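You operate a simulated robot arm through the tools that you are given. There is no shell and no other tool. Be economical: measure what you need, move in short steps, check, and stop when the job is done.

Carry out the task below with a simulated two-armed robot. There is one attempt and no reset: what you move stays moved.

JOB
Give the wettest spot of the pad drier two bursts, till its display shows 60C.
Fine: read the grams; orange blower in that socket; red switch on, green button for each burst, let it finish; end switched off, blower in its black rest; keep off its hot steel end.
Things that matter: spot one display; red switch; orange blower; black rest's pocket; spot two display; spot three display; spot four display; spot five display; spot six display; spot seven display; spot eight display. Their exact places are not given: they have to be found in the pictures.

It is judged by the outcome, as a careful person would: the job done as asked, and still so three seconds after it is handed in. It fails if anything else is knocked over, pushed out of place, dropped, spilled or broken.

ROBOT AND FRAMES
Two 7-joint arms with fingered hands on one trunk, on a base that drives. Base frame: it is fixed to the floor where the robot stands at the start and does not move with it; the origin is under the middle of the robot, x ahead of it, y to its left, z up. Lengths are in mm, angles in degrees, forces in N, time in s.
The left shoulder is at the start at [70, 172, 1202], the right one opposite. Places, roughly: spot one display [1200, 600, 1100]; red switch [700, 0, 800]; black rest's pocket [900, 0, 800]; spot two display [1200, 500, 1100]; spot three display [1100, 300, 1100]; spot four display [1100, 200, 1100]; spot five display [1200, 600, 1000]; spot six display [1200, 500, 1000]; spot seven display [1100, 300, 1000]; spot eight display [1100, 200, 1000]. Payload 5 kg a hand.
The TCP of each hand is the grasp point between the finger pads, 43 mm short of the fingertips. In the tool frame z runs along the fingers and y along their closing line. Largest opening 144 mm; the body of the gripper starts 50 mm behind the TCP. The gripper is a hand of 5 fingers: y runs from the thumb to the fingers, the wrist lies at [-21, -124, -221] in the tool frame, and closing takes about 1.5 s.
Orientation is told as [roll, pitch, yaw] about the base's x, y, z axes, in that order, counted from this pose: with the fingers straight down and the wrist toward the robot, the tool's x, y and z point along [0, 1, 0], [1, 0, 0] and [0, 0, -1] of the base frame.

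CONTROLS
- The arms move only by the tool move_arm. It takes "left_plan", "right_plan" or both (then of equal length, played together; a hand with none holds still); each is a list of rows, each a list of 7 numbers: the shift along the tool's x, y, z in units of 30 mm (1.0 is 30 mm), then the turn, a rotation vector about the tool's x, y, z in units of 5 degrees (1.0 is 5 degrees), then the gripper command, from -1 (fully open) to 1 (shut), values between in proportion. In form: [[x, y, z, rx, ry, rz, jaw], ...]. A call has 1 to 12 rows; each row shifts and turns the commanded pose from where the row before left it, along the tool's axes as they then stand. A call with a number of a shift or a turn outside -1 to 1 is refused whole. Rows are played at 5 a second. More than 50 mm and 8.6 degrees between two rows, or a gripper value outside its range, and nothing of the call is played. A pose out of reach is approached as far as the arm can. The call stops where the force on the tool passes 50 N (or 10 N more than at its start, if that is more) or the arm is blocked; 0.2 s more then pass. The fingers move at their own pace (about 45 mm/s each) and stop on an object; they squeeze with about 15 N. The grip force told is the motor's: it shows also when the fingers shut on nothing. Time passes only in rows, and 0.2 s behind the last, so rows that do not move let the fingers close. The reply holds the time, the measured pose of the TCP, the force on the tool along the base axes, the opening and the grip force, in the units named above and with some noise.
- Cameras (640 x 400 px; columns grow to the right, rows downward): "scene" is now at [131.7, 29.2, 1431.2]; the picture's right is [0.32, -0.95, 0.00], its down [-0.58, -0.20, -0.79] and it looks along [0.74, 0.26, -0.62] (base axes); focal length 292 px, centre (320, 200). "left" rides on the left gripper at [-86, -108, -168] in its tool frame; the picture's right is [-0.80, -0.28, 0.53], its down [0.54, -0.73, 0.42] and it looks along [0.27, 0.63, 0.73] (tool axes); focal length 275 px, centre (320, 200). "right" rides on the right gripper at [86, -108, -168] in its tool frame; the picture's right is [-0.80, 0.28, -0.53], its down [-0.54, -0.73, 0.42] and it looks along [-0.27, 0.63, 0.73] (tool axes); focal length 275 px, centre (320, 200).
- get_image(camera): a new picture of that camera. The clock stands still meanwhile.
- move_column(by): slides the trunk up (or, below 0, down) by that many mm; the arms and the scene camera ride with it, the base frame stays. It gives what a move gives, with no picture.
- roll_base(legs): drives the robot by 1 to 6 legs, each [ahead, left, turn to the left] in mm, mm and degrees, along the robot's own axes; the way and the turn of a leg run together, so that a leg with both is an arc; at most 1500 mm and 180 degrees a leg. The arms and the cameras ride along, it lands a little off, and it stops where it bumps. It gives what a move gives.
- grasp_type(shape, hand): the hand has 5 fingers and takes this shape, open, in about a second: jaw (thumb against the fingers, like two jaws); tri (thumb and two fingers); tip (a fingertip pinch); poke (one finger out to press); point (the index stretched); flat (the hand flat); cup (the hand cupped); fist (a fist). The gripper value then closes the fingers along that shape, each until it touches; the sizes above hold for jaw. It gives what a move gives, with no picture.
- aim_head(pan, tilt): turns the head with the scene camera to pan (to the left, within 86 degrees either way) and tilt (down, from -29 to 69), counted from straight ahead of the robot. It gives what a move gives.
- pixel_to_xyz(camera, pixels): for up to 12 pixels [column, row] of the newest picture of that camera ("zoom" is the newest enlarged one), the place [x, y, z] in the base frame of the surface seen there, good to about 2 mm. The clock stands still meanwhile.
- zoom(camera, box): a new picture of the part [left, top, right, bottom] of that camera's present view, enlarged. The clock stands still meanwhile.
- close_job(): hands the job in; it is judged then, once.

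Work in short steps. Measure before you move; look again where a grasp or a placing could have gone wrong, and mend it. You have 80 turns and 62 pictures in all, those below and enlarged ones among them. Open the grippers and draw the arms clear of the work before you hand the job in, unless the task says otherwise; then end with one line.

The tools are called after "Request:" as a command line: name --argument value ..., lists and objects as JSON in quotes. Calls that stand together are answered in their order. move_arm: Moves the arms, as the interface text tells. Its arguments: {"type":"object","properties":{"left_plan":{"type":"array","items":{"type":"array","items":{"type":"number"}}},"right_plan":{"type":"array","items":{"type":"array","items":{"type":"number"}}}},"required":[]} The other tools are called the same way: move_column (by) slides the trunk up or down; grasp_type (shape, hand) gives the hand a shape; roll_base (legs) drives the base; aim_head (pan, tilt) turns the head that bears the scene camera; get_image (camera) takes a picture; pixel_to_xyz (camera, pixels) gives the place of the surface under pixels of a picture; zoom (camera, box) takes an enlarged picture of a part of a camera's view; close_job () hands the job in.

At the start:

```text
time: 0.0
left_position: [586.8, 598.9, 1151.9]
left_orientation: [0.0, 0.1, 0.0]
left_wrist_force: [-0.4, 0.1, 0.3]
left_opening: 143.6
left_finger_force: 0.3
left_shape: jaw
right_position: [832.1, -16.8, 1098.6]
right_orientation: [0.0, 0.1, 0.0]
right_wrist_force: [0.4, 0.1, 0.4]
right_opening: 143.6
right_finger_force: 0.1
right_shape: jaw
trunk travel left (down, up): [-300.0, 640.0]
robot x, y, heading: [-0.3, -0.6, 0.2]
head pan, tilt: [18.9, 38.1]
```

scene: 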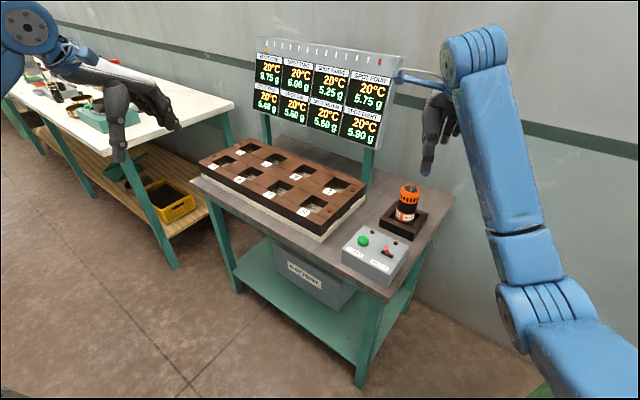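
right: 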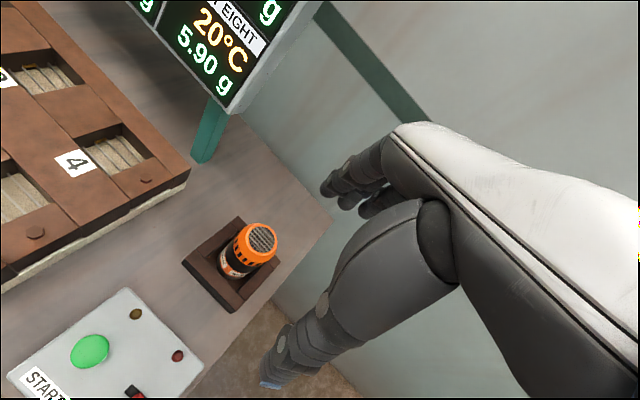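
left: 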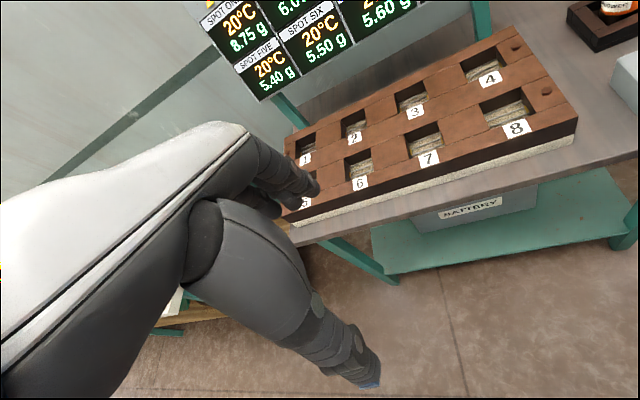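

The displays sit around (330,100) in the scene picture and the blower around (407,205). I zoom in on both to read the grams and see the panel.

Request:
zoom --camera "scene" --box '[245, 30, 405, 150]'

Request:
zoom --camera "scene" --box '[320, 170, 450, 290]'

Request:
zoom --camera "scene" --box '[190, 130, 380, 240]'

```text
3.33 times, centred on (325, 90) of scene
```

zoom: 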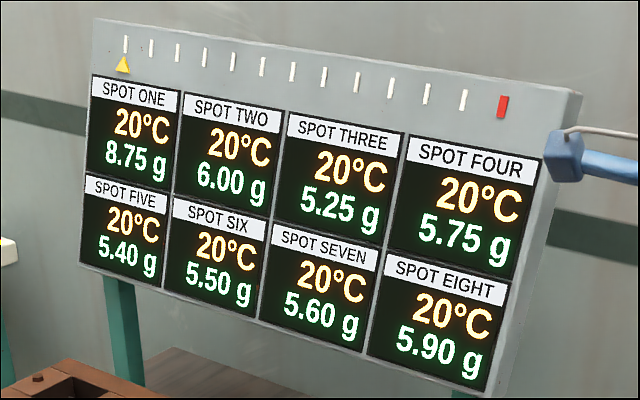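

```text
3.33 times, centred on (385, 230) of scene
```

zoom: 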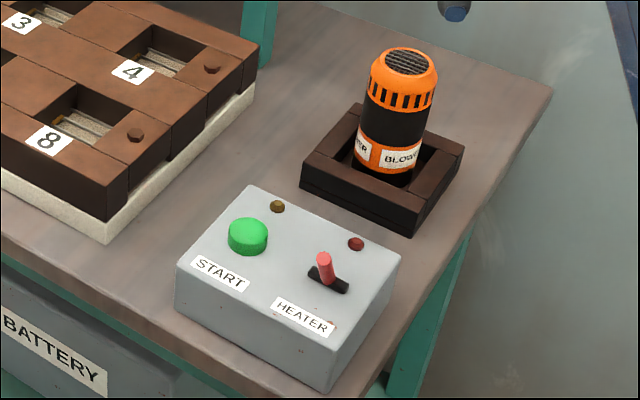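

```text
3.37 times, centred on (285, 185) of scene
```

zoom: 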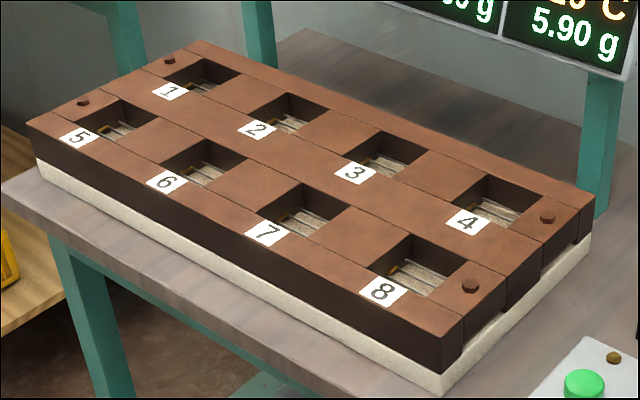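

Spot one (8.75 g) is the wettest. Next I measure the corners of socket 1 in the last zoom, then the blower, rest and switch box in the scene picture.

Request:
pixel_to_xyz --camera "zoom" --pixels '[[202, 55], [243, 73], [208, 98], [160, 78], [170, 92], [207, 82], [100, 90], [150, 109], [408, 232], [480, 262], [440, 300], [420, 275]]'

Request:
pixel_to_xyz --camera "scene" --pixels '[[409, 187], [407, 198], [405, 208], [404, 219], [392, 205], [427, 214], [408, 239], [380, 225], [363, 241], [386, 249], [376, 219], [392, 243]]'

Request:
get_image --camera "scene"

```text
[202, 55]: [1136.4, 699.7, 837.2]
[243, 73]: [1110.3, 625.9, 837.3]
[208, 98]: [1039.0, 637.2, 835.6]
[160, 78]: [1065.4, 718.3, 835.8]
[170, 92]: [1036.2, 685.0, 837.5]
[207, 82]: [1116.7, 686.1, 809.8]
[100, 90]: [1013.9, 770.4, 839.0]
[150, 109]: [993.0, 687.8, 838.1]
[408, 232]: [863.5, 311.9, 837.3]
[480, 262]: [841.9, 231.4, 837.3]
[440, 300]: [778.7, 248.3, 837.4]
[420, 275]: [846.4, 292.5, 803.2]
```

```text
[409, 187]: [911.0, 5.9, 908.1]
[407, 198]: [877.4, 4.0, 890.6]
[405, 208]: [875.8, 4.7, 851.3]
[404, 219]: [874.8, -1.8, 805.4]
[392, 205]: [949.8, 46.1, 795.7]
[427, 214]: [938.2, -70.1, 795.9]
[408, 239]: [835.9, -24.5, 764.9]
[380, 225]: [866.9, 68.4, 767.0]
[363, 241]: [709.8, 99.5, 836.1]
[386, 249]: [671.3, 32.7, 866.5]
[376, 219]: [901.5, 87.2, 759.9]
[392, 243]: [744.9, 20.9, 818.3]
```

```text
55 pictures are left
```

scene: 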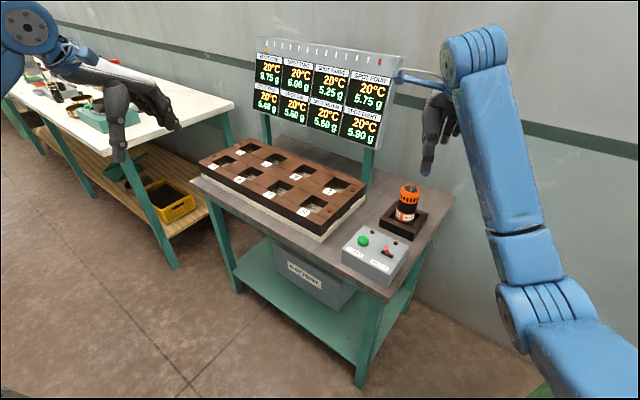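

Now I measure the board's geometry above the socket and the table edges. I also turn the head down toward the front of the table to see the room for the base.

Request:
pixel_to_xyz --camera "scene" --pixels '[[258, 108], [378, 147], [258, 40], [400, 58], [266, 125], [193, 181], [388, 298], [203, 161], [300, 241], [366, 190], [180, 262], [234, 105]]'

Request:
aim_head --pan 25 --tilt 55

Request:
get_image --camera "scene"

```text
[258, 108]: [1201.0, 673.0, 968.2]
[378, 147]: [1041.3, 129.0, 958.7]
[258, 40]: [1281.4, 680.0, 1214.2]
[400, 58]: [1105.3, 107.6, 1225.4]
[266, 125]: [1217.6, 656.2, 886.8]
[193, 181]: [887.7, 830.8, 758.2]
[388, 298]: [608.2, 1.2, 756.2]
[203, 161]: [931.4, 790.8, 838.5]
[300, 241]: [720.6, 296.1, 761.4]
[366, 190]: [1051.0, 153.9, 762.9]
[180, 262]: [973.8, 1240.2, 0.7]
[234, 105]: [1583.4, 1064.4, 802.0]
```

```text
time: 0.8
left_position: [585.2, 600.9, 1152.0]
left_orientation: [0.0, 0.1, 0.0]
left_wrist_force: [0.0, -0.6, -0.1]
left_opening: 143.4
left_finger_force: 0.1
left_shape: jaw
right_position: [831.8, -16.0, 1098.7]
right_orientation: [0.0, 0.0, -0.1]
right_wrist_force: [0.0, 0.1, -0.5]
right_opening: 143.8
right_finger_force: 0.2
right_shape: jaw
trunk travel left (down, up): [-300.0, 640.0]
robot x, y, heading: [-2.0, 1.3, 0.1]
head pan, tilt: [25.0, 55.0]
```

```text
54 pictures are left
```

scene: 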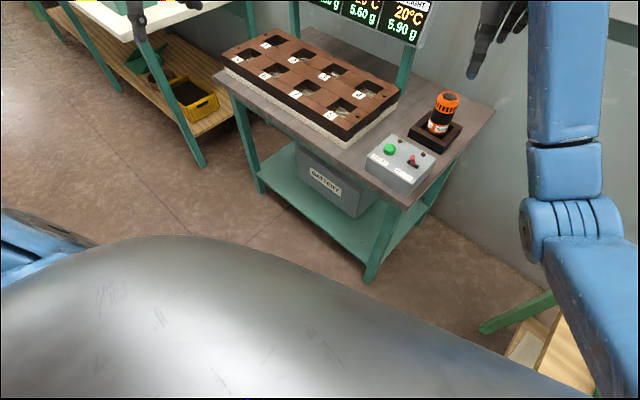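

The table normal is at about yaw -18.7° and the board overhangs roughly 107 mm behind socket 1. Before moving, I look more closely at the blower in its rest.

Request:
zoom --camera "right" --box '[150, 180, 350, 330]'

Request:
pixel_to_xyz --camera "zoom" --pixels '[[360, 150], [310, 180], [410, 180], [355, 230], [100, 260], [275, 115], [430, 300], [250, 420], [260, 180], [200, 260], [280, 310], [340, 340]]'

Request:
move_arm --left_plan '[[0, -1, 0, 0, 0, 0, -1], [0, -1, 0, 0, 0, 0, -1], [0, -1, 0, 0, 0, 0, -1], [0, -1, 0, 0, 0, 0, -1], [0, -1, 0, 0, 0, 0, -1]]' --right_plan '[[0, -1, -0.5, 0, 0, 0, -1], [0, -1, -0.5, 0, 0, 0, -1], [0, -1, -0.5, 0, 0, 0, -1], [0, -1, -0.5, 0, 0, 0, -1], [0, -1, -0.5, 0, 0, 0, -1]]'

```text
2.67 times, centred on (250, 255) of right
```

zoom: 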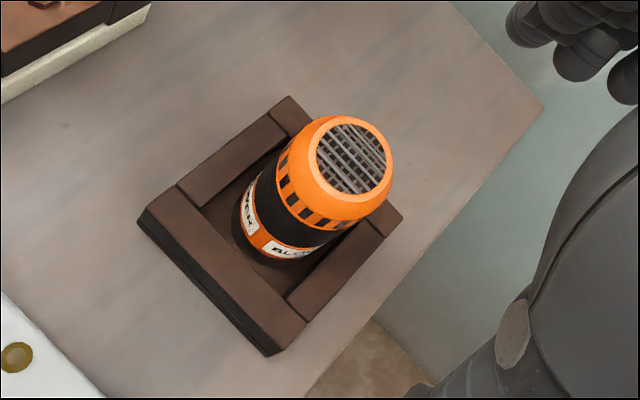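

```text
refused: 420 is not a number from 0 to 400
```

```text
time: 2.0
left_position: [434.0, 598.7, 1153.0]
left_orientation: [0.0, 0.0, -0.1]
left_wrist_force: [-0.8, 0.2, 0.5]
left_opening: 143.7
left_finger_force: 0.1
left_shape: jaw
right_position: [681.2, -16.7, 1174.8]
right_orientation: [0.0, -0.1, -0.1]
right_wrist_force: [-1.2, 0.0, 0.4]
right_opening: 143.8
right_finger_force: 0.0
right_shape: jaw
trunk travel left (down, up): [-300.0, 640.0]
robot x, y, heading: [1.8, 0.6, -0.3]
head pan, tilt: [25.0, 55.0]
```

Both arms are drawn back and high. I drive left, then ahead with a turn to face the table.

Request:
roll_base --legs '[[0, 520, 0], [270, 0, 0], [0, 0, -20]]'

Request:
aim_head --pan -15 --tilt 42

Request:
get_image --camera "scene"

```text
time: 7.6
left_position: [886.8, 931.0, 1152.6]
left_orientation: [0.1, 0.0, -20.3]
left_wrist_force: [-0.7, 0.1, 0.0]
left_opening: 143.7
left_finger_force: 0.0
left_shape: jaw
right_position: [904.0, 268.2, 1173.0]
right_orientation: [0.0, 0.0, -20.3]
right_wrist_force: [-0.8, 0.5, -0.1]
right_opening: 143.7
right_finger_force: 0.0
right_shape: jaw
trunk travel left (down, up): [-300.0, 640.0]
robot x, y, heading: [270.1, 521.7, -20.1]
head pan, tilt: [25.0, 55.0]
```

```text
time: 8.7
left_position: [888.1, 932.3, 1152.9]
left_orientation: [0.1, 0.0, -20.3]
left_wrist_force: [-0.5, 0.6, -1.3]
left_opening: 143.8
left_finger_force: 0.1
left_shape: jaw
right_position: [903.9, 269.2, 1173.6]
right_orientation: [0.1, 0.0, -20.4]
right_wrist_force: [0.5, -0.9, -0.6]
right_opening: 143.8
right_finger_force: 0.1
right_shape: jaw
trunk travel left (down, up): [-300.0, 640.0]
robot x, y, heading: [267.9, 522.8, -20.4]
head pan, tilt: [-15.0, 42.0]
```

```text
52 pictures are left
```

scene: 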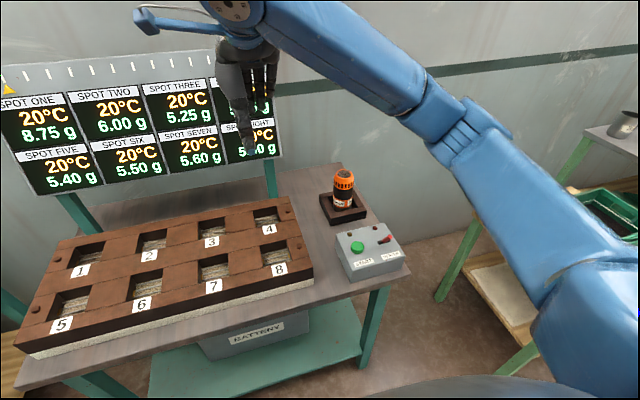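

Clear view now: blower at (343,188), box at (372,250). I zoom on each and measure.

Request:
zoom --camera "scene" --box '[300, 160, 420, 280]'

Request:
pixel_to_xyz --camera "scene" --pixels '[[343, 172], [336, 183], [343, 183], [350, 183], [343, 200], [320, 196], [355, 190], [368, 214], [331, 224], [357, 246], [357, 250], [385, 239]]'

Request:
zoom --camera "scene" --box '[40, 220, 140, 350]'

Request:
pixel_to_xyz --camera "scene" --pixels '[[81, 241], [105, 240], [97, 262], [71, 264], [70, 268], [104, 262], [80, 278], [93, 252], [145, 232], [167, 230], [163, 249], [138, 253]]'

```text
3.33 times, centred on (360, 220) of scene
```

zoom: 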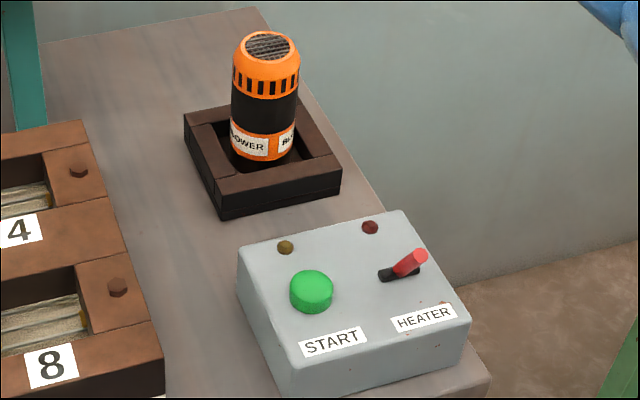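

```text
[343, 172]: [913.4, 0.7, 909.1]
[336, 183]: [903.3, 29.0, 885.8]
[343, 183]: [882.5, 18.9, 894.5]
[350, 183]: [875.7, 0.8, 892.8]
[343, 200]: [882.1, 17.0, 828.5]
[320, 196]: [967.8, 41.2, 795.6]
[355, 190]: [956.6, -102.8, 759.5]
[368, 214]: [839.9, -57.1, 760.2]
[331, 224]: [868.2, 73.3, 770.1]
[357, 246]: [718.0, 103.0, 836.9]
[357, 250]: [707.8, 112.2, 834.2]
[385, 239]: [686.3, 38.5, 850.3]
```

```text
3.08 times, centred on (90, 285) of scene
```

zoom: 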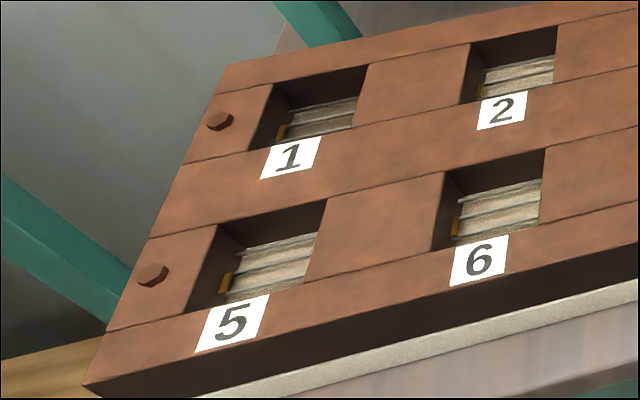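

```text
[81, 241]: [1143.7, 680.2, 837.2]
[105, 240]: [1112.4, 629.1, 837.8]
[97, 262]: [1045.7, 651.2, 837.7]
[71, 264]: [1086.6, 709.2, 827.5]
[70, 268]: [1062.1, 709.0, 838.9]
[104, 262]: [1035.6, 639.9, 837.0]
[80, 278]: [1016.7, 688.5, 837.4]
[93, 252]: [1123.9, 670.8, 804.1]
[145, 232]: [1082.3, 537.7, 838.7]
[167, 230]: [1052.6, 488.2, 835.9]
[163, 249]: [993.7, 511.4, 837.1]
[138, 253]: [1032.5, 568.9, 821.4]
```

Blower centre is about (905,0) with radius 29 mm. I measure socket 1's corners precisely from the zoom.

Request:
pixel_to_xyz --camera "zoom" --pixels '[[276, 81], [368, 63], [353, 127], [246, 152], [300, 74], [264, 110], [362, 95], [330, 133], [268, 118], [340, 120], [320, 75], [256, 130]]'

Request:
zoom --camera "scene" --box '[310, 160, 380, 235]'

Request:
pixel_to_xyz --camera "zoom" --pixels '[[160, 195], [215, 195], [270, 320], [430, 280], [440, 150], [355, 330], [300, 330], [280, 300], [400, 270], [200, 180], [190, 230], [415, 230]]'

```text
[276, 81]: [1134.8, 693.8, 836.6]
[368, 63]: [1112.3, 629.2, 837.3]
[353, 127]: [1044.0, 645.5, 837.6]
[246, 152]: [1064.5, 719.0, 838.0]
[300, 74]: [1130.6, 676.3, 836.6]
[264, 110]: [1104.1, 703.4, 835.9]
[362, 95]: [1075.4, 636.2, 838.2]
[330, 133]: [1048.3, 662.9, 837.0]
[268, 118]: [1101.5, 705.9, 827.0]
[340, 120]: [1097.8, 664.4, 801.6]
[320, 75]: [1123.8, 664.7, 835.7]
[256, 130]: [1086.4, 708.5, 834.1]
```

```text
5.33 times, centred on (345, 198) of scene
```

zoom: 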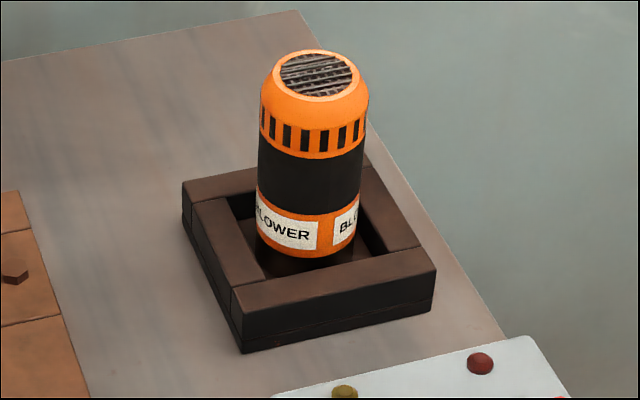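

```text
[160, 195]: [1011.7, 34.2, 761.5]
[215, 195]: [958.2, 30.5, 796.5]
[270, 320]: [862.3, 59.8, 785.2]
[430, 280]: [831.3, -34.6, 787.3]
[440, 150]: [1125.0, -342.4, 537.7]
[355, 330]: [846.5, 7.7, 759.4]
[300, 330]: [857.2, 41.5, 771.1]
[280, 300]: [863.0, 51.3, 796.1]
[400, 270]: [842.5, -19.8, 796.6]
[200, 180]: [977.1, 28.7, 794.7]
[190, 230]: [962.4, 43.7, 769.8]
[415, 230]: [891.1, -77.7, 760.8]
```

Socket 1 centre is about (1089,671) and 72 mm wide, so the fit is comfortable. I move the right hand sideways along the board, then forward until it is above the blower.

Request:
move_arm --right_plan '[[-0.933, 0, 0, 0, 0, 0, -1], [-0.933, 0, 0, 0, 0, 0, -1], [-0.933, 0, 0, 0, 0, 0, -1], [-0.933, 0, 0, 0, 0, 0, -1], [-0.933, 0, 0, 0, 0, 0, -1], [-0.933, 0, 0, 0, 0, 0, -1], [-0.933, 0, 0, 0, 0, 0, -1], [-0.933, 0, 0, 0, 0, 0, -1], [-0.933, 0, 0, 0, 0, 0, -1], [0, 1, 0.5, 0, 0, 0, -1], [0, 1, 0.5, 0, 0, 0, -1], [0, 1, 0.5, 0, 0, 0, -1]]'

Request:
get_image --camera "right"

```text
time: 11.3
left_position: [887.7, 931.5, 1152.7]
left_orientation: [0.1, 0.1, -20.3]
left_wrist_force: [0.5, 0.5, -0.8]
left_opening: 143.9
left_finger_force: 0.0
left_shape: jaw
right_position: [901.4, 0.5, 1126.5]
right_orientation: [0.0, 0.0, -20.2]
right_wrist_force: [0.5, 0.1, -0.2]
right_opening: 143.9
right_finger_force: 0.1
right_shape: jaw
trunk travel left (down, up): [-300.0, 640.0]
robot x, y, heading: [269.5, 520.9, -20.0]
head pan, tilt: [-15.0, 42.0]
```

```text
48 pictures are left
```

right: 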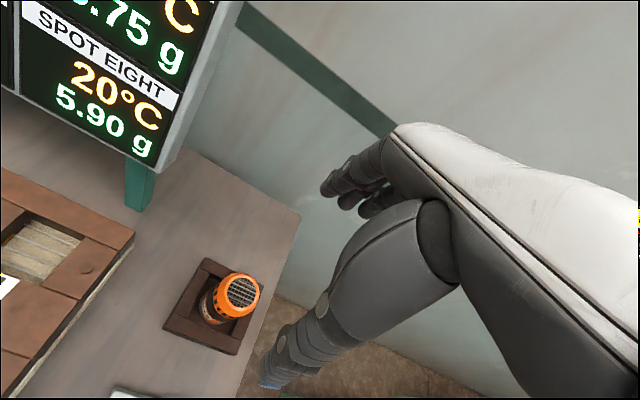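

The hand is above the blower and the blower top at (241,293) matches the projected point. I descend most of the way and check.

Request:
move_arm --right_plan '[[0, 0.12, 0.9, 0, 0, 0, -1], [0, 0, 0.9, 0, 0, 0, -1], [0, 0, 0.9, 0, 0, 0, -1], [0, 0, 0.9, 0, 0, 0, -1], [0, 0, 0.9, 0, 0, 0, -1], [0, 0, 0.9, 0, 0, 0, -1]]'

Request:
get_image --camera "right"

Request:
get_image --camera "scene"

```text
time: 12.7
left_position: [887.1, 930.8, 1153.3]
left_orientation: [0.0, 0.0, -20.4]
left_wrist_force: [1.1, -0.9, 0.7]
left_opening: 143.8
left_finger_force: 0.0
left_shape: jaw
right_position: [905.5, -0.8, 965.1]
right_orientation: [0.1, 0.1, -20.3]
right_wrist_force: [-0.4, 0.4, -0.3]
right_opening: 143.8
right_finger_force: 0.1
right_shape: jaw
trunk travel left (down, up): [-300.0, 640.0]
robot x, y, heading: [268.2, 526.3, -20.3]
head pan, tilt: [-15.0, 42.0]
```

```text
47 pictures are left
```

right: 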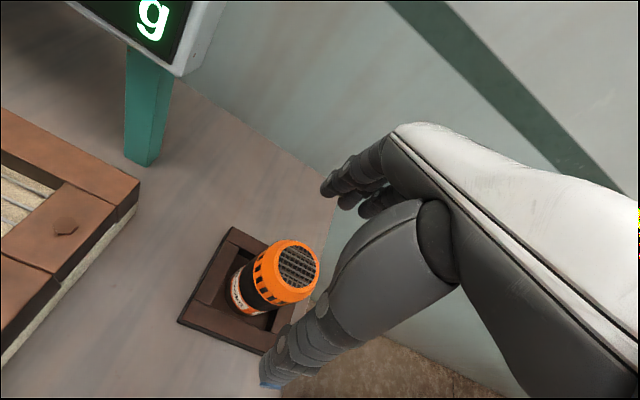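

```text
46 pictures are left
```

scene: 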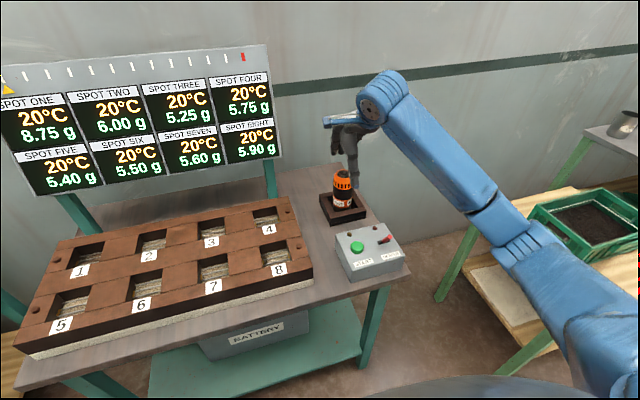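

Aligned so far. I descend to z≈876 and check the fingers straddle the blower before closing.

Request:
move_arm --right_plan '[[0, 0, 0.75, 0, 0, 0, -1], [0, 0, 0.75, 0, 0, 0, -1], [0, 0, 0.75, 0, 0, 0, -1], [0, 0, 0.7, 0, 0, 0, -1]]'

Request:
get_image --camera "right"

Request:
zoom --camera "scene" --box '[290, 120, 410, 230]'

```text
time: 13.7
left_position: [886.7, 932.8, 1153.4]
left_orientation: [0.1, 0.0, -20.3]
left_wrist_force: [0.7, 0.1, -0.5]
left_opening: 143.7
left_finger_force: 0.0
left_shape: jaw
right_position: [903.3, 0.0, 877.5]
right_orientation: [0.0, 0.0, -20.3]
right_wrist_force: [0.5, -0.6, 0.0]
right_opening: 143.8
right_finger_force: 0.1
right_shape: jaw
trunk travel left (down, up): [-300.0, 640.0]
robot x, y, heading: [272.6, 522.8, -20.3]
head pan, tilt: [-15.0, 42.0]
```

```text
45 pictures are left
```

right: 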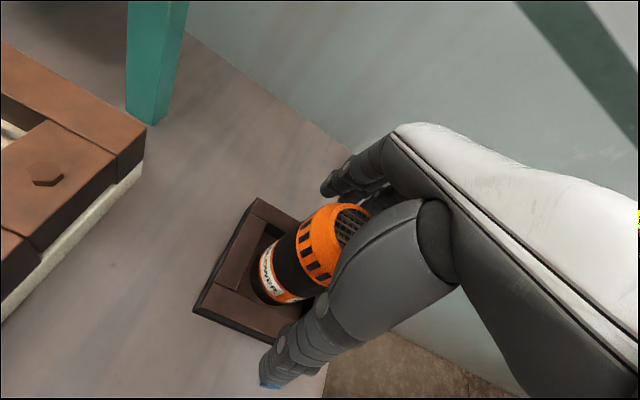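

```text
3.64 times, centred on (350, 175) of scene
```

zoom: 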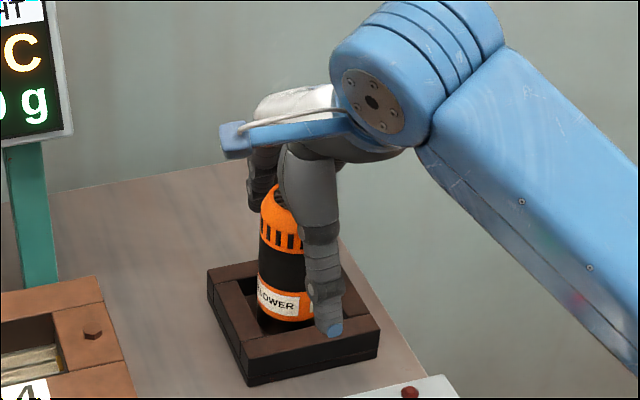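

The fingers straddle the blower, with the thumb near and the fingers far. I close the hand.

Request:
move_arm --right_plan '[[0, 0, 0, 0, 0, 0, 0], [0, 0, 0, 0, 0, 0, 0.5], [0, 0, 0, 0, 0, 0, 1], [0, 0, 0, 0, 0, 0, 1], [0, 0, 0, 0, 0, 0, 1], [0, 0, 0, 0, 0, 0, 1], [0, 0, 0, 0, 0, 0, 1], [0, 0, 0, 0, 0, 0, 1], [0, 0, 0, 0, 0, 0, 1], [0, 0, 0, 0, 0, 0, 1]]'

Request:
zoom --camera "scene" --box '[290, 120, 410, 230]'

```text
time: 15.9
left_position: [885.5, 932.1, 1153.3]
left_orientation: [0.1, 0.0, -20.2]
left_wrist_force: [-0.3, 0.2, 0.0]
left_opening: 143.8
left_finger_force: 0.1
left_shape: jaw
right_position: [903.2, -1.1, 877.4]
right_orientation: [0.0, 0.0, -20.3]
right_wrist_force: [-1.6, 1.2, -0.5]
right_opening: 52.8
right_finger_force: 15.2
right_shape: jaw
trunk travel left (down, up): [-300.0, 640.0]
robot x, y, heading: [269.3, 523.4, -20.2]
head pan, tilt: [-15.0, 42.0]
```

```text
3.64 times, centred on (350, 175) of scene
```

zoom: 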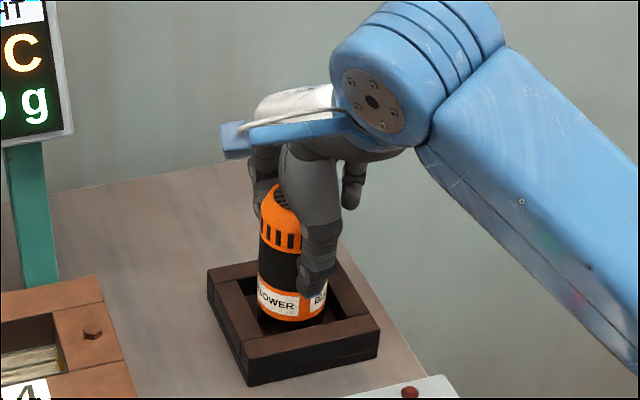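

The grip holds at 52.8 mm and 15 N. I lift straight up by 150 mm and look.

Request:
move_arm --right_plan '[[0, 0, -0.4, 0, 0, 0, 1], [0, 0, -0.6, 0, 0, 0, 1], [0, 0, -0.8, 0, 0, 0, 1], [0, 0, -0.8, 0, 0, 0, 1], [0, 0, -0.8, 0, 0, 0, 1], [0, 0, -0.8, 0, 0, 0, 1], [0, 0, -0.8, 0, 0, 0, 1]]'

Request:
get_image --camera "scene"

Request:
get_image --camera "right"

```text
time: 17.5
left_position: [887.3, 931.5, 1153.1]
left_orientation: [0.0, 0.0, -20.4]
left_wrist_force: [-0.6, 0.3, 0.1]
left_opening: 143.6
left_finger_force: 0.1
left_shape: jaw
right_position: [905.9, -1.4, 1027.0]
right_orientation: [0.1, 0.1, -20.4]
right_wrist_force: [0.0, -0.3, -7.6]
right_opening: 52.4
right_finger_force: 14.5
right_shape: jaw
trunk travel left (down, up): [-300.0, 640.0]
robot x, y, heading: [268.7, 520.8, -20.3]
head pan, tilt: [-15.0, 42.0]
```

```text
42 pictures are left
```

scene: 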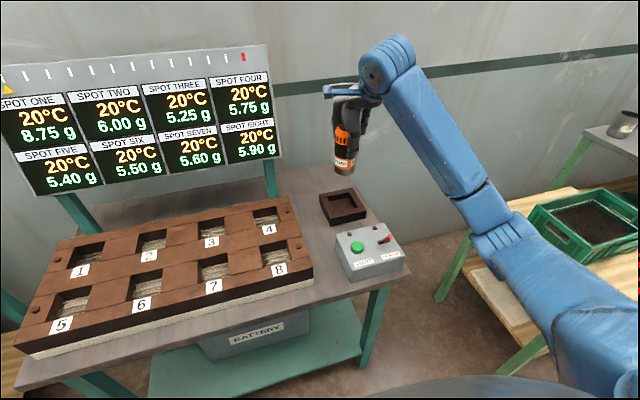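

```text
41 pictures are left
```

right: 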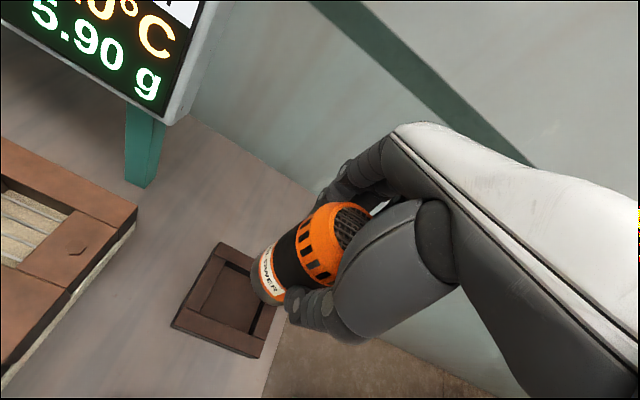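

Held upright. The empty pocket is visible at (228,300) in the right picture, so I measure its inner corners and the blower's lower end.

Request:
pixel_to_xyz --camera "right" --pixels '[[222, 242], [172, 325], [258, 356], [278, 305], [225, 258], [190, 311], [250, 332], [225, 295], [237, 313], [254, 275], [256, 295], [268, 300]]'

Request:
zoom --camera "scene" --box '[300, 80, 400, 230]'

```text
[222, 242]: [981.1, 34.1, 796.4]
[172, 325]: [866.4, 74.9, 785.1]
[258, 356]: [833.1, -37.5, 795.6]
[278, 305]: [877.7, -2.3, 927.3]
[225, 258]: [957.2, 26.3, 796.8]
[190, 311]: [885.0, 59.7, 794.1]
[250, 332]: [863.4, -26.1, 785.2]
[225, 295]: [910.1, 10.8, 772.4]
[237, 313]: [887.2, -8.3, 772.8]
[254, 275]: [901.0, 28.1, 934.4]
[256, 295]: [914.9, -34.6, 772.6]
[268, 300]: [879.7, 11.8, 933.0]
```

```text
2.67 times, centred on (350, 155) of scene
```

zoom: 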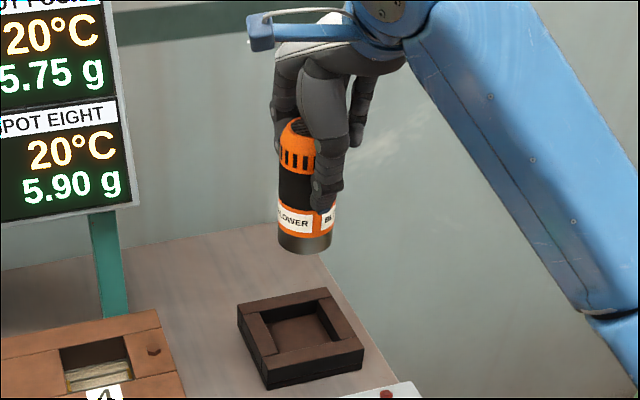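

The blower end sits 105 mm below the TCP. I draw the hand back and up, then turn the base +35° to face socket 1.

Request:
move_arm --right_plan '[[0, -0.8, -0.6, 0, 0, 0, 1], [0, -0.9, -0.5, 0, 0, 0, 1], [0, -0.9, -0.4, 0, 0, 0, 1], [0, -0.9, 0, 0, 0, 0, 1], [0, -0.9, 0, 0, 0, 0, 1], [0, -0.6, 0, 0, 0, 0, 1]]'

Request:
roll_base --legs '[[0, 0, 18], [0, 0, 17]]'

Request:
aim_head --pan -10 --tilt 35

Request:
get_image --camera "scene"

```text
time: 18.9
left_position: [886.5, 932.3, 1153.3]
left_orientation: [0.1, 0.0, -20.3]
left_wrist_force: [0.6, -0.5, 0.9]
left_opening: 143.7
left_finger_force: 0.0
left_shape: jaw
right_position: [764.6, 52.3, 1071.8]
right_orientation: [-0.1, -0.2, -20.2]
right_wrist_force: [0.0, 0.6, -5.9]
right_opening: 52.4
right_finger_force: 15.0
right_shape: jaw
trunk travel left (down, up): [-300.0, 640.0]
robot x, y, heading: [268.6, 523.9, -20.3]
head pan, tilt: [-15.0, 42.0]
```

```text
time: 21.3
left_position: [540.7, 1212.2, 1153.1]
left_orientation: [0.0, 0.0, 14.6]
left_wrist_force: [-0.2, -0.9, -0.1]
left_opening: 143.7
left_finger_force: 0.1
left_shape: jaw
right_position: [944.8, 418.3, 1071.4]
right_orientation: [0.1, 0.0, 14.5]
right_wrist_force: [0.2, -0.4, -6.1]
right_opening: 52.6
right_finger_force: 14.6
right_shape: jaw
trunk travel left (down, up): [-300.0, 640.0]
robot x, y, heading: [273.7, 523.4, 14.5]
head pan, tilt: [-15.0, 42.0]
```

```text
time: 21.9
left_position: [540.9, 1209.9, 1152.6]
left_orientation: [0.0, 0.0, 14.6]
left_wrist_force: [-1.0, -0.2, 0.4]
left_opening: 143.8
left_finger_force: 0.0
left_shape: jaw
right_position: [944.0, 417.9, 1071.4]
right_orientation: [0.0, 0.1, 14.6]
right_wrist_force: [0.5, -0.2, -6.6]
right_opening: 52.3
right_finger_force: 15.6
right_shape: jaw
trunk travel left (down, up): [-300.0, 640.0]
robot x, y, heading: [270.8, 520.4, 14.5]
head pan, tilt: [-10.0, 35.0]
```

```text
39 pictures are left
```

scene: 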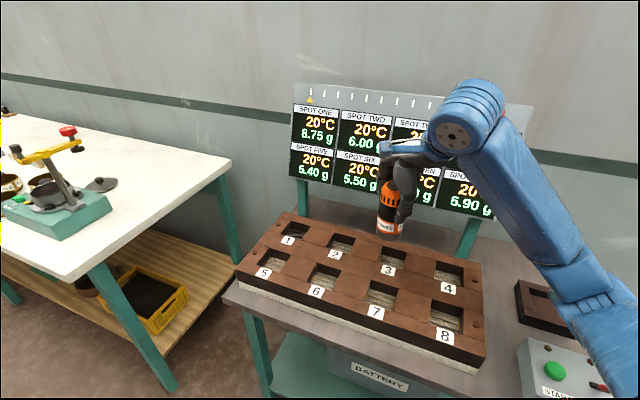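

Clear path along the front of the board. I move diagonally toward a point above socket 1, descending slightly.

Request:
move_arm --right_plan '[[0.868, 0.85, 0.15, 0, 0, 0, 1], [0.868, 0.85, 0.15, 0, 0, 0, 1], [0.868, 0.85, 0.15, 0, 0, 0, 1], [0.868, 0.85, 0.15, 0, 0, 0, 1], [0.868, 0.85, 0.15, 0, 0, 0, 1], [0.868, 0.85, 0.15, 0, 0, 0, 1], [0.868, 0.85, 0.15, 0, 0, 0, 1], [0.868, 0.85, 0.15, 0, 0, 0, 1], [0, 0, 0, 0, 0, 0, 1]]'

Request:
get_image --camera "scene"

Request:
get_image --camera "right"

```text
time: 23.9
left_position: [541.7, 1210.0, 1153.7]
left_orientation: [0.0, 0.0, 14.7]
left_wrist_force: [-0.1, -0.7, -0.1]
left_opening: 143.8
left_finger_force: 0.1
left_shape: jaw
right_position: [1090.9, 669.5, 1034.2]
right_orientation: [0.0, 0.1, 14.6]
right_wrist_force: [0.1, -0.4, -6.4]
right_opening: 52.4
right_finger_force: 15.1
right_shape: jaw
trunk travel left (down, up): [-300.0, 640.0]
robot x, y, heading: [268.1, 519.5, 14.8]
head pan, tilt: [-10.0, 35.0]
```

```text
38 pictures are left
```

scene: 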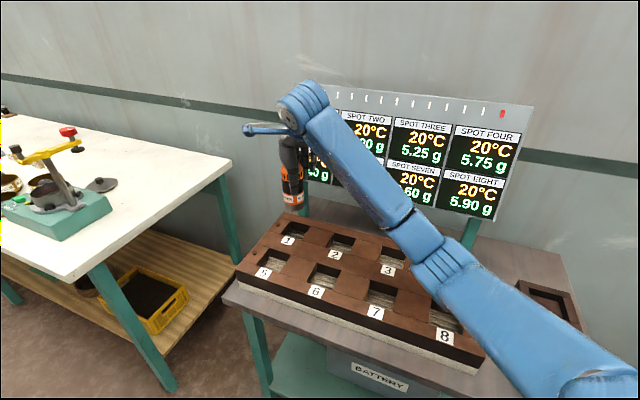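

```text
37 pictures are left
```

right: 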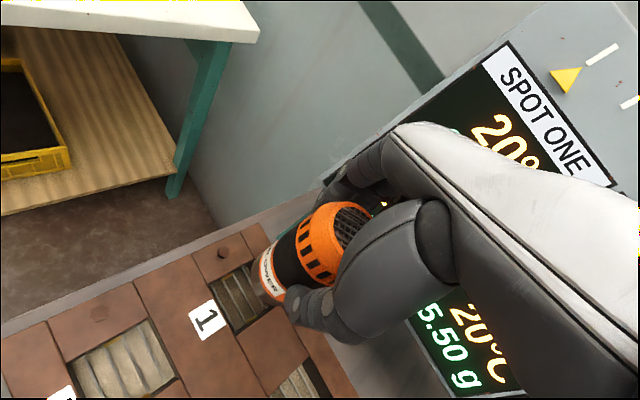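

The hand is above socket 1, and in the right view the blower lines up with the opening marked 1. I lower until the end is just above the wood.

Request:
move_arm --right_plan '[[0.065, -0.05, 0.7, 0, 0, 0, 1], [0, 0, 0.7, 0, 0, 0, 1], [0, 0, 0.7, 0, 0, 0, 1], [0, 0, 0.7, 0, 0, 0, 1], [0, 0, 0, 0, 0, 0, 1]]'

Request:
zoom --camera "scene" --box '[240, 130, 350, 270]'

Request:
get_image --camera "right"

```text
time: 25.1
left_position: [541.0, 1211.1, 1152.6]
left_orientation: [-0.1, 0.1, 14.6]
left_wrist_force: [-0.4, -0.3, -0.5]
left_opening: 143.7
left_finger_force: 0.1
left_shape: jaw
right_position: [1087.1, 672.4, 950.1]
right_orientation: [0.0, -0.1, 14.6]
right_wrist_force: [0.2, 0.0, -5.4]
right_opening: 52.2
right_finger_force: 14.8
right_shape: jaw
trunk travel left (down, up): [-300.0, 640.0]
robot x, y, heading: [269.0, 524.4, 14.5]
head pan, tilt: [-10.0, 35.0]
```

```text
2.86 times, centred on (295, 200) of scene
```

zoom: 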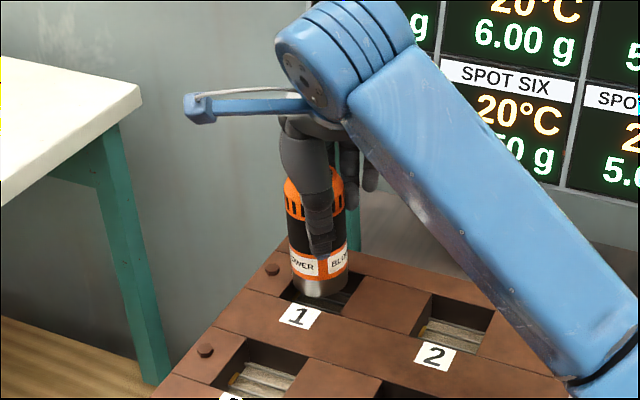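

```text
35 pictures are left
```

right: 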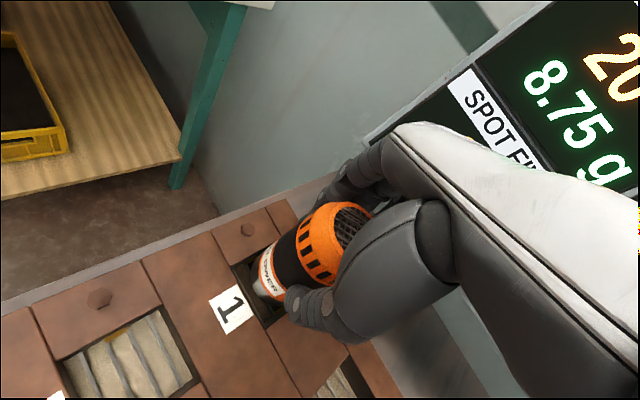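

The steel end is over opening 1. I lower gently to the socket floor at TCP z ≈ 907, with the force stop as guard.

Request:
move_arm --right_plan '[[-0.02, 0.03, 0.3, 0, 0, 0, 1], [0, 0, 0.3, 0, 0, 0, 1], [0, 0, 0.3, 0, 0, 0, 1], [0, 0, 0.25, 0, 0, 0, 1], [0, 0, 0.2, 0, 0, 0, 1], [0, 0, 0, 0, 0, 0, 1]]'

Request:
zoom --camera "scene" --box '[240, 130, 350, 270]'

```text
time: 26.5
left_position: [535.4, 1212.9, 1153.4]
left_orientation: [-0.2, -0.2, 14.6]
left_wrist_force: [0.4, 0.0, 1.0]
left_opening: 143.8
left_finger_force: 0.2
left_shape: jaw
right_position: [1084.7, 674.6, 917.1]
right_orientation: [-0.1, -0.5, 14.6]
right_wrist_force: [0.1, -0.8, 6.3]
right_opening: 52.4
right_finger_force: 15.0
right_shape: jaw
trunk travel left (down, up): [-300.0, 640.0]
robot x, y, heading: [268.2, 521.5, 14.6]
head pan, tilt: [-10.0, 35.0]
```

```text
2.86 times, centred on (295, 200) of scene
```

zoom: 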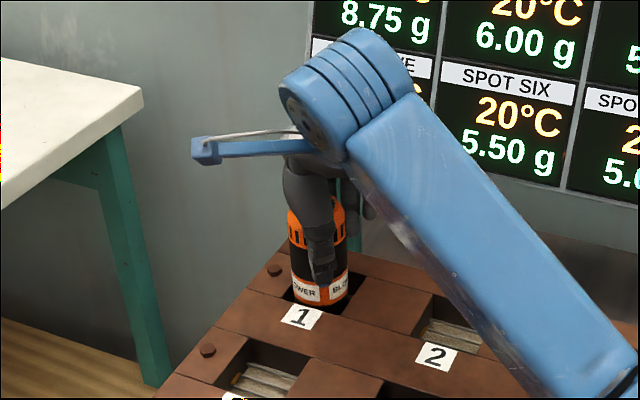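

It stopped at z 917, earlier than planned, with small contact force. I check whether the forearm or the blower is touching.

Request:
get_image --camera "scene"

Request:
get_image --camera "right"

Request:
get_image --camera "left"

```text
33 pictures are left
```

scene: 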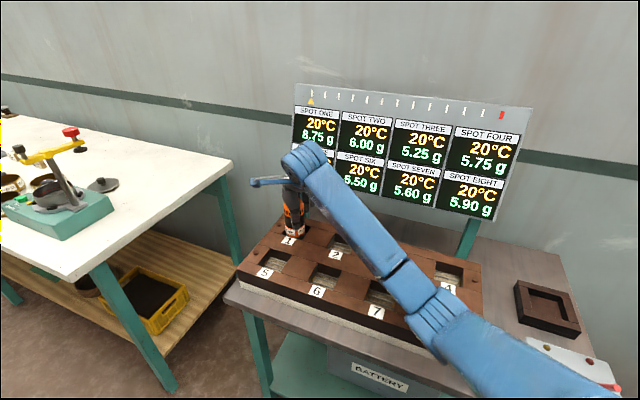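

```text
32 pictures are left
```

right: 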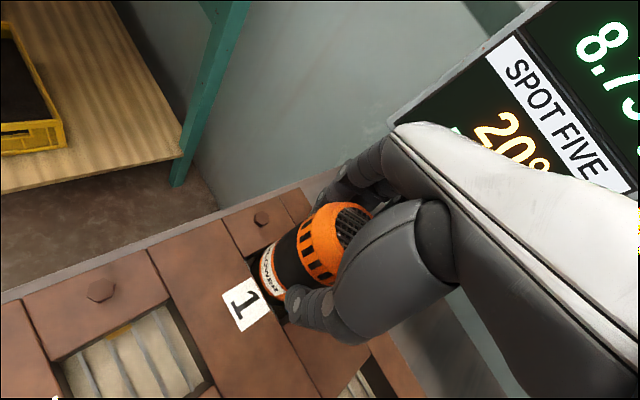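

```text
31 pictures are left
```

left: 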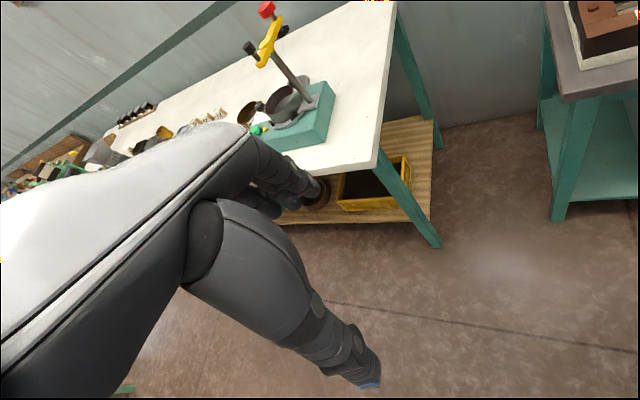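

The elbow looks low near the front right corner of the pad (435,325). I measure arm surface heights there.

Request:
pixel_to_xyz --camera "scene" --pixels '[[430, 290], [412, 325], [440, 345], [470, 375], [520, 350], [400, 290], [380, 270], [405, 312], [300, 228], [294, 200], [300, 215], [270, 272]]'

Request:
zoom --camera "scene" --box '[340, 230, 500, 400]'

```text
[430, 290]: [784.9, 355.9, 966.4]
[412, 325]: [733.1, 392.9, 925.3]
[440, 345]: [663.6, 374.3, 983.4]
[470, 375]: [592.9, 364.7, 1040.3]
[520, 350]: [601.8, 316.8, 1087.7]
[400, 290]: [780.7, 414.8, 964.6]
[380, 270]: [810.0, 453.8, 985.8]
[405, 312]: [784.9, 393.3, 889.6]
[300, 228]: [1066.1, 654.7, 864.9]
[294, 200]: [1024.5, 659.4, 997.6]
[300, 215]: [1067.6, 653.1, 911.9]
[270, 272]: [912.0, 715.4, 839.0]
```

```text
2.35 times, centred on (420, 315) of scene
```

zoom: 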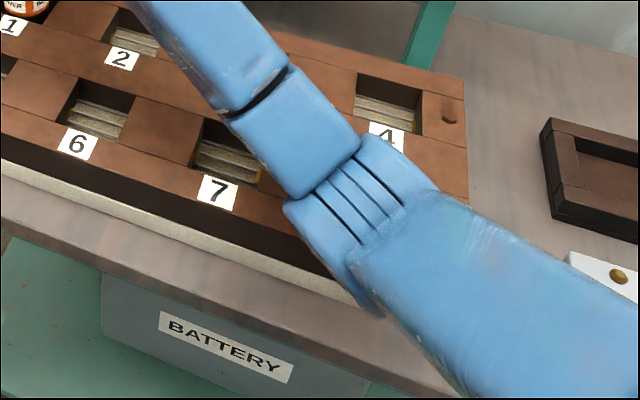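

The elbow is very near the wood at z~850–890, so it may be what blocks. I raise the trunk by 180 mm, which lifts the blower straight out, then lower the hand again with the elbow higher.

Request:
move_column --by 180

Request:
get_image --camera "scene"

```text
time: 28.5
left_position: [541.7, 1210.5, 1332.7]
left_orientation: [0.1, 0.1, 14.7]
left_wrist_force: [-0.3, -0.8, -0.2]
left_opening: 143.9
left_finger_force: 0.0
left_shape: jaw
right_position: [1088.1, 673.3, 1090.4]
right_orientation: [0.0, 0.1, 14.6]
right_wrist_force: [0.3, -0.3, -6.7]
right_opening: 52.8
right_finger_force: 15.1
right_shape: jaw
trunk travel left (down, up): [-480.0, 460.0]
robot x, y, heading: [270.4, 524.1, 14.7]
head pan, tilt: [-10.0, 35.0]
```

```text
29 pictures are left
```

scene: 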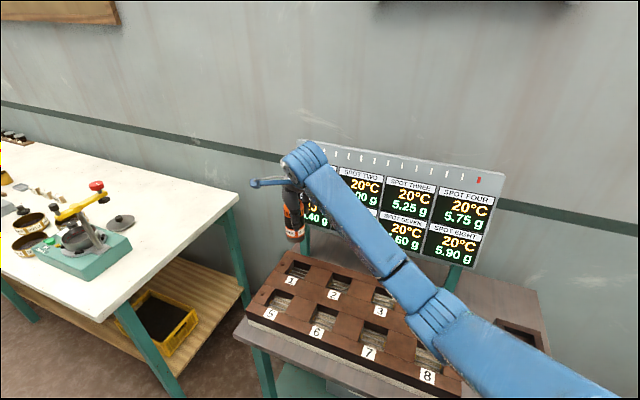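

Nothing was disturbed. I lower the hand from the higher shoulder down to z≈950.

Request:
move_arm --right_plan '[[-0.04, 0, 0.8, 0, 0, 0, 1], [0, 0, 0.8, 0, 0, 0, 1], [0, 0, 0.8, 0, 0, 0, 1], [0, 0, 0.8, 0, 0, 0, 1], [0, 0, 0.8, 0, 0, 0, 1], [0, 0, 0.67, 0, 0, 0, 1], [0, 0, 0, 0, 0, 0, 1]]'

Request:
get_image --camera "scene"

```text
time: 30.1
left_position: [540.5, 1210.9, 1333.8]
left_orientation: [0.0, 0.1, 14.5]
left_wrist_force: [0.5, 1.0, -1.1]
left_opening: 143.8
left_finger_force: 0.0
left_shape: jaw
right_position: [1090.2, 671.3, 951.0]
right_orientation: [0.0, 0.0, 14.6]
right_wrist_force: [1.0, -0.2, -6.7]
right_opening: 52.9
right_finger_force: 15.0
right_shape: jaw
trunk travel left (down, up): [-480.0, 460.0]
robot x, y, heading: [268.0, 521.5, 14.3]
head pan, tilt: [-10.0, 35.0]
```

```text
28 pictures are left
```

scene: 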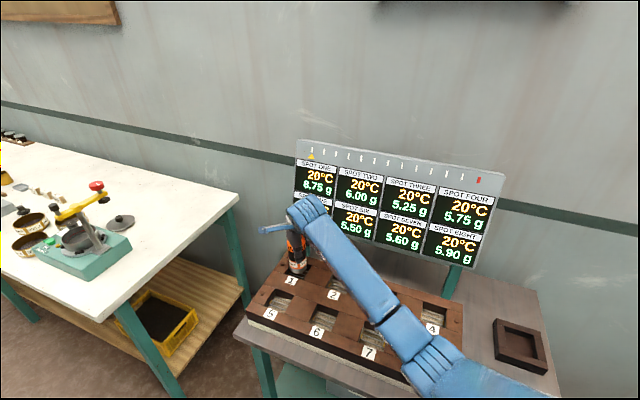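

Position is good. I check elbow height and lower the last 43 mm gently.

Request:
pixel_to_xyz --camera "scene" --pixels '[[430, 345], [403, 365], [408, 382], [385, 320]]'

Request:
move_arm --right_plan '[[0, 0, 0.3, 0, 0, 0, 1], [0, 0, 0.3, 0, 0, 0, 1], [0, 0, 0.3, 0, 0, 0, 1], [0, 0, 0.25, 0, 0, 0, 1], [0, 0, 0.2, 0, 0, 0, 1], [0, 0, 0.1, 0, 0, 0, 1], [0, 0, 0, 0, 0, 0, 1]]'

Request:
zoom --camera "scene" --box '[240, 180, 350, 310]'

```text
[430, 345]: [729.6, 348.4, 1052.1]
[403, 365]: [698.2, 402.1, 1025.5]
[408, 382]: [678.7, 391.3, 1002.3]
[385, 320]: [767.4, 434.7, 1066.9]
```

```text
time: 31.7
left_position: [538.8, 1209.8, 1334.3]
left_orientation: [-0.1, 0.0, 14.5]
left_wrist_force: [-0.4, -0.6, -0.6]
left_opening: 143.7
left_finger_force: 0.1
left_shape: jaw
right_position: [1088.0, 671.8, 911.2]
right_orientation: [0.0, -0.2, 14.6]
right_wrist_force: [3.7, -0.6, 24.6]
right_opening: 55.1
right_finger_force: 14.9
right_shape: jaw
trunk travel left (down, up): [-480.0, 460.0]
robot x, y, heading: [269.7, 521.6, 14.6]
head pan, tilt: [-10.0, 35.0]
```

```text
3.08 times, centred on (295, 245) of scene
```

zoom: 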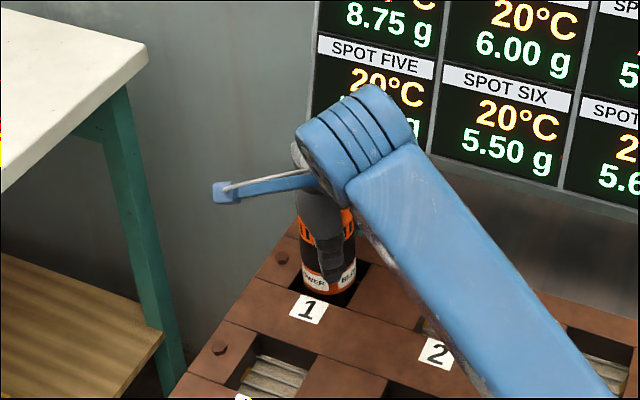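

The blower rests on the socket floor with clear contact force. I open moderately and rise straight up.

Request:
move_arm --right_plan '[[0, 0, -0.05, 0, 0, 0, 0.2], [0, 0, 0, 0, 0, 0, -0.1], [0, 0, 0, 0, 0, 0, -0.4], [0, 0, 0, 0, 0, 0, -0.4], [0, 0, 0, 0, 0, 0, -0.4], [0, 0, 0, 0, 0, 0, -0.4]]'

Request:
zoom --camera "right" --box '[160, 100, 480, 360]'

```text
time: 33.1
left_position: [541.7, 1210.6, 1332.8]
left_orientation: [0.0, 0.0, 14.6]
left_wrist_force: [-0.1, 0.4, 0.3]
left_opening: 143.9
left_finger_force: 0.1
left_shape: jaw
right_position: [1087.8, 671.3, 908.9]
right_orientation: [0.0, 0.1, 14.6]
right_wrist_force: [0.7, 0.2, 0.4]
right_opening: 100.3
right_finger_force: 0.0
right_shape: jaw
trunk travel left (down, up): [-480.0, 460.0]
robot x, y, heading: [268.3, 522.8, 14.5]
head pan, tilt: [-10.0, 35.0]
```

```text
1.54 times, centred on (320, 230) of right
```

zoom: 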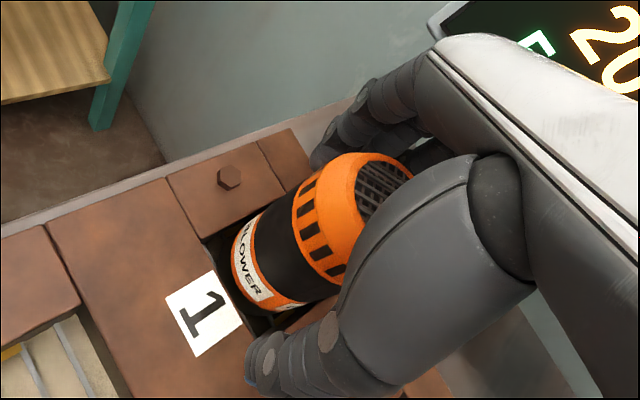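

Released cleanly and the blower stands upright. I rise straight up and draw back.

Request:
move_arm --right_plan '[[0, 0, -0.5, 0, 0, 0, -0.4], [0, 0, -0.9, 0, 0, 0, -0.4], [0, 0, -0.9, 0, 0, 0, -0.4], [0, 0, -0.9, 0, 0, 0, -0.4], [0, 0, -0.9, 0, 0, 0, -0.4], [0, -1, -0.6, 0, 0, 0, -0.4], [0, -1, 0, 0, 0, 0, -0.4], [0, -1, 0, 0, 0, 0, -0.4], [-0.5, -1, 0, 0, 0, 0, -0.4], [-0.5, -1, 0, 0, 0, 0, -0.4], [-0.5, -1, 0, 0, 0, 0, -0.4]]'

Request:
get_image --camera "scene"

```text
time: 35.5
left_position: [540.1, 1210.4, 1333.7]
left_orientation: [0.0, 0.0, 14.6]
left_wrist_force: [0.4, -1.1, 0.5]
left_opening: 144.0
left_finger_force: 0.0
left_shape: jaw
right_position: [924.8, 581.0, 1050.1]
right_orientation: [0.1, 0.0, 14.7]
right_wrist_force: [-0.6, -0.2, -0.1]
right_opening: 100.8
right_finger_force: 0.0
right_shape: jaw
trunk travel left (down, up): [-480.0, 460.0]
robot x, y, heading: [270.6, 521.0, 14.6]
head pan, tilt: [-10.0, 35.0]
```

```text
25 pictures are left
```

scene: 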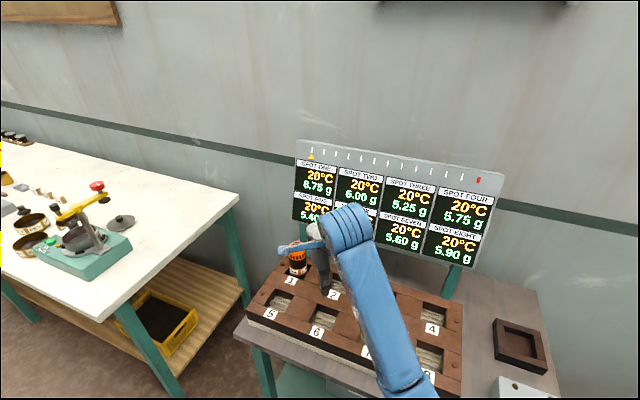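

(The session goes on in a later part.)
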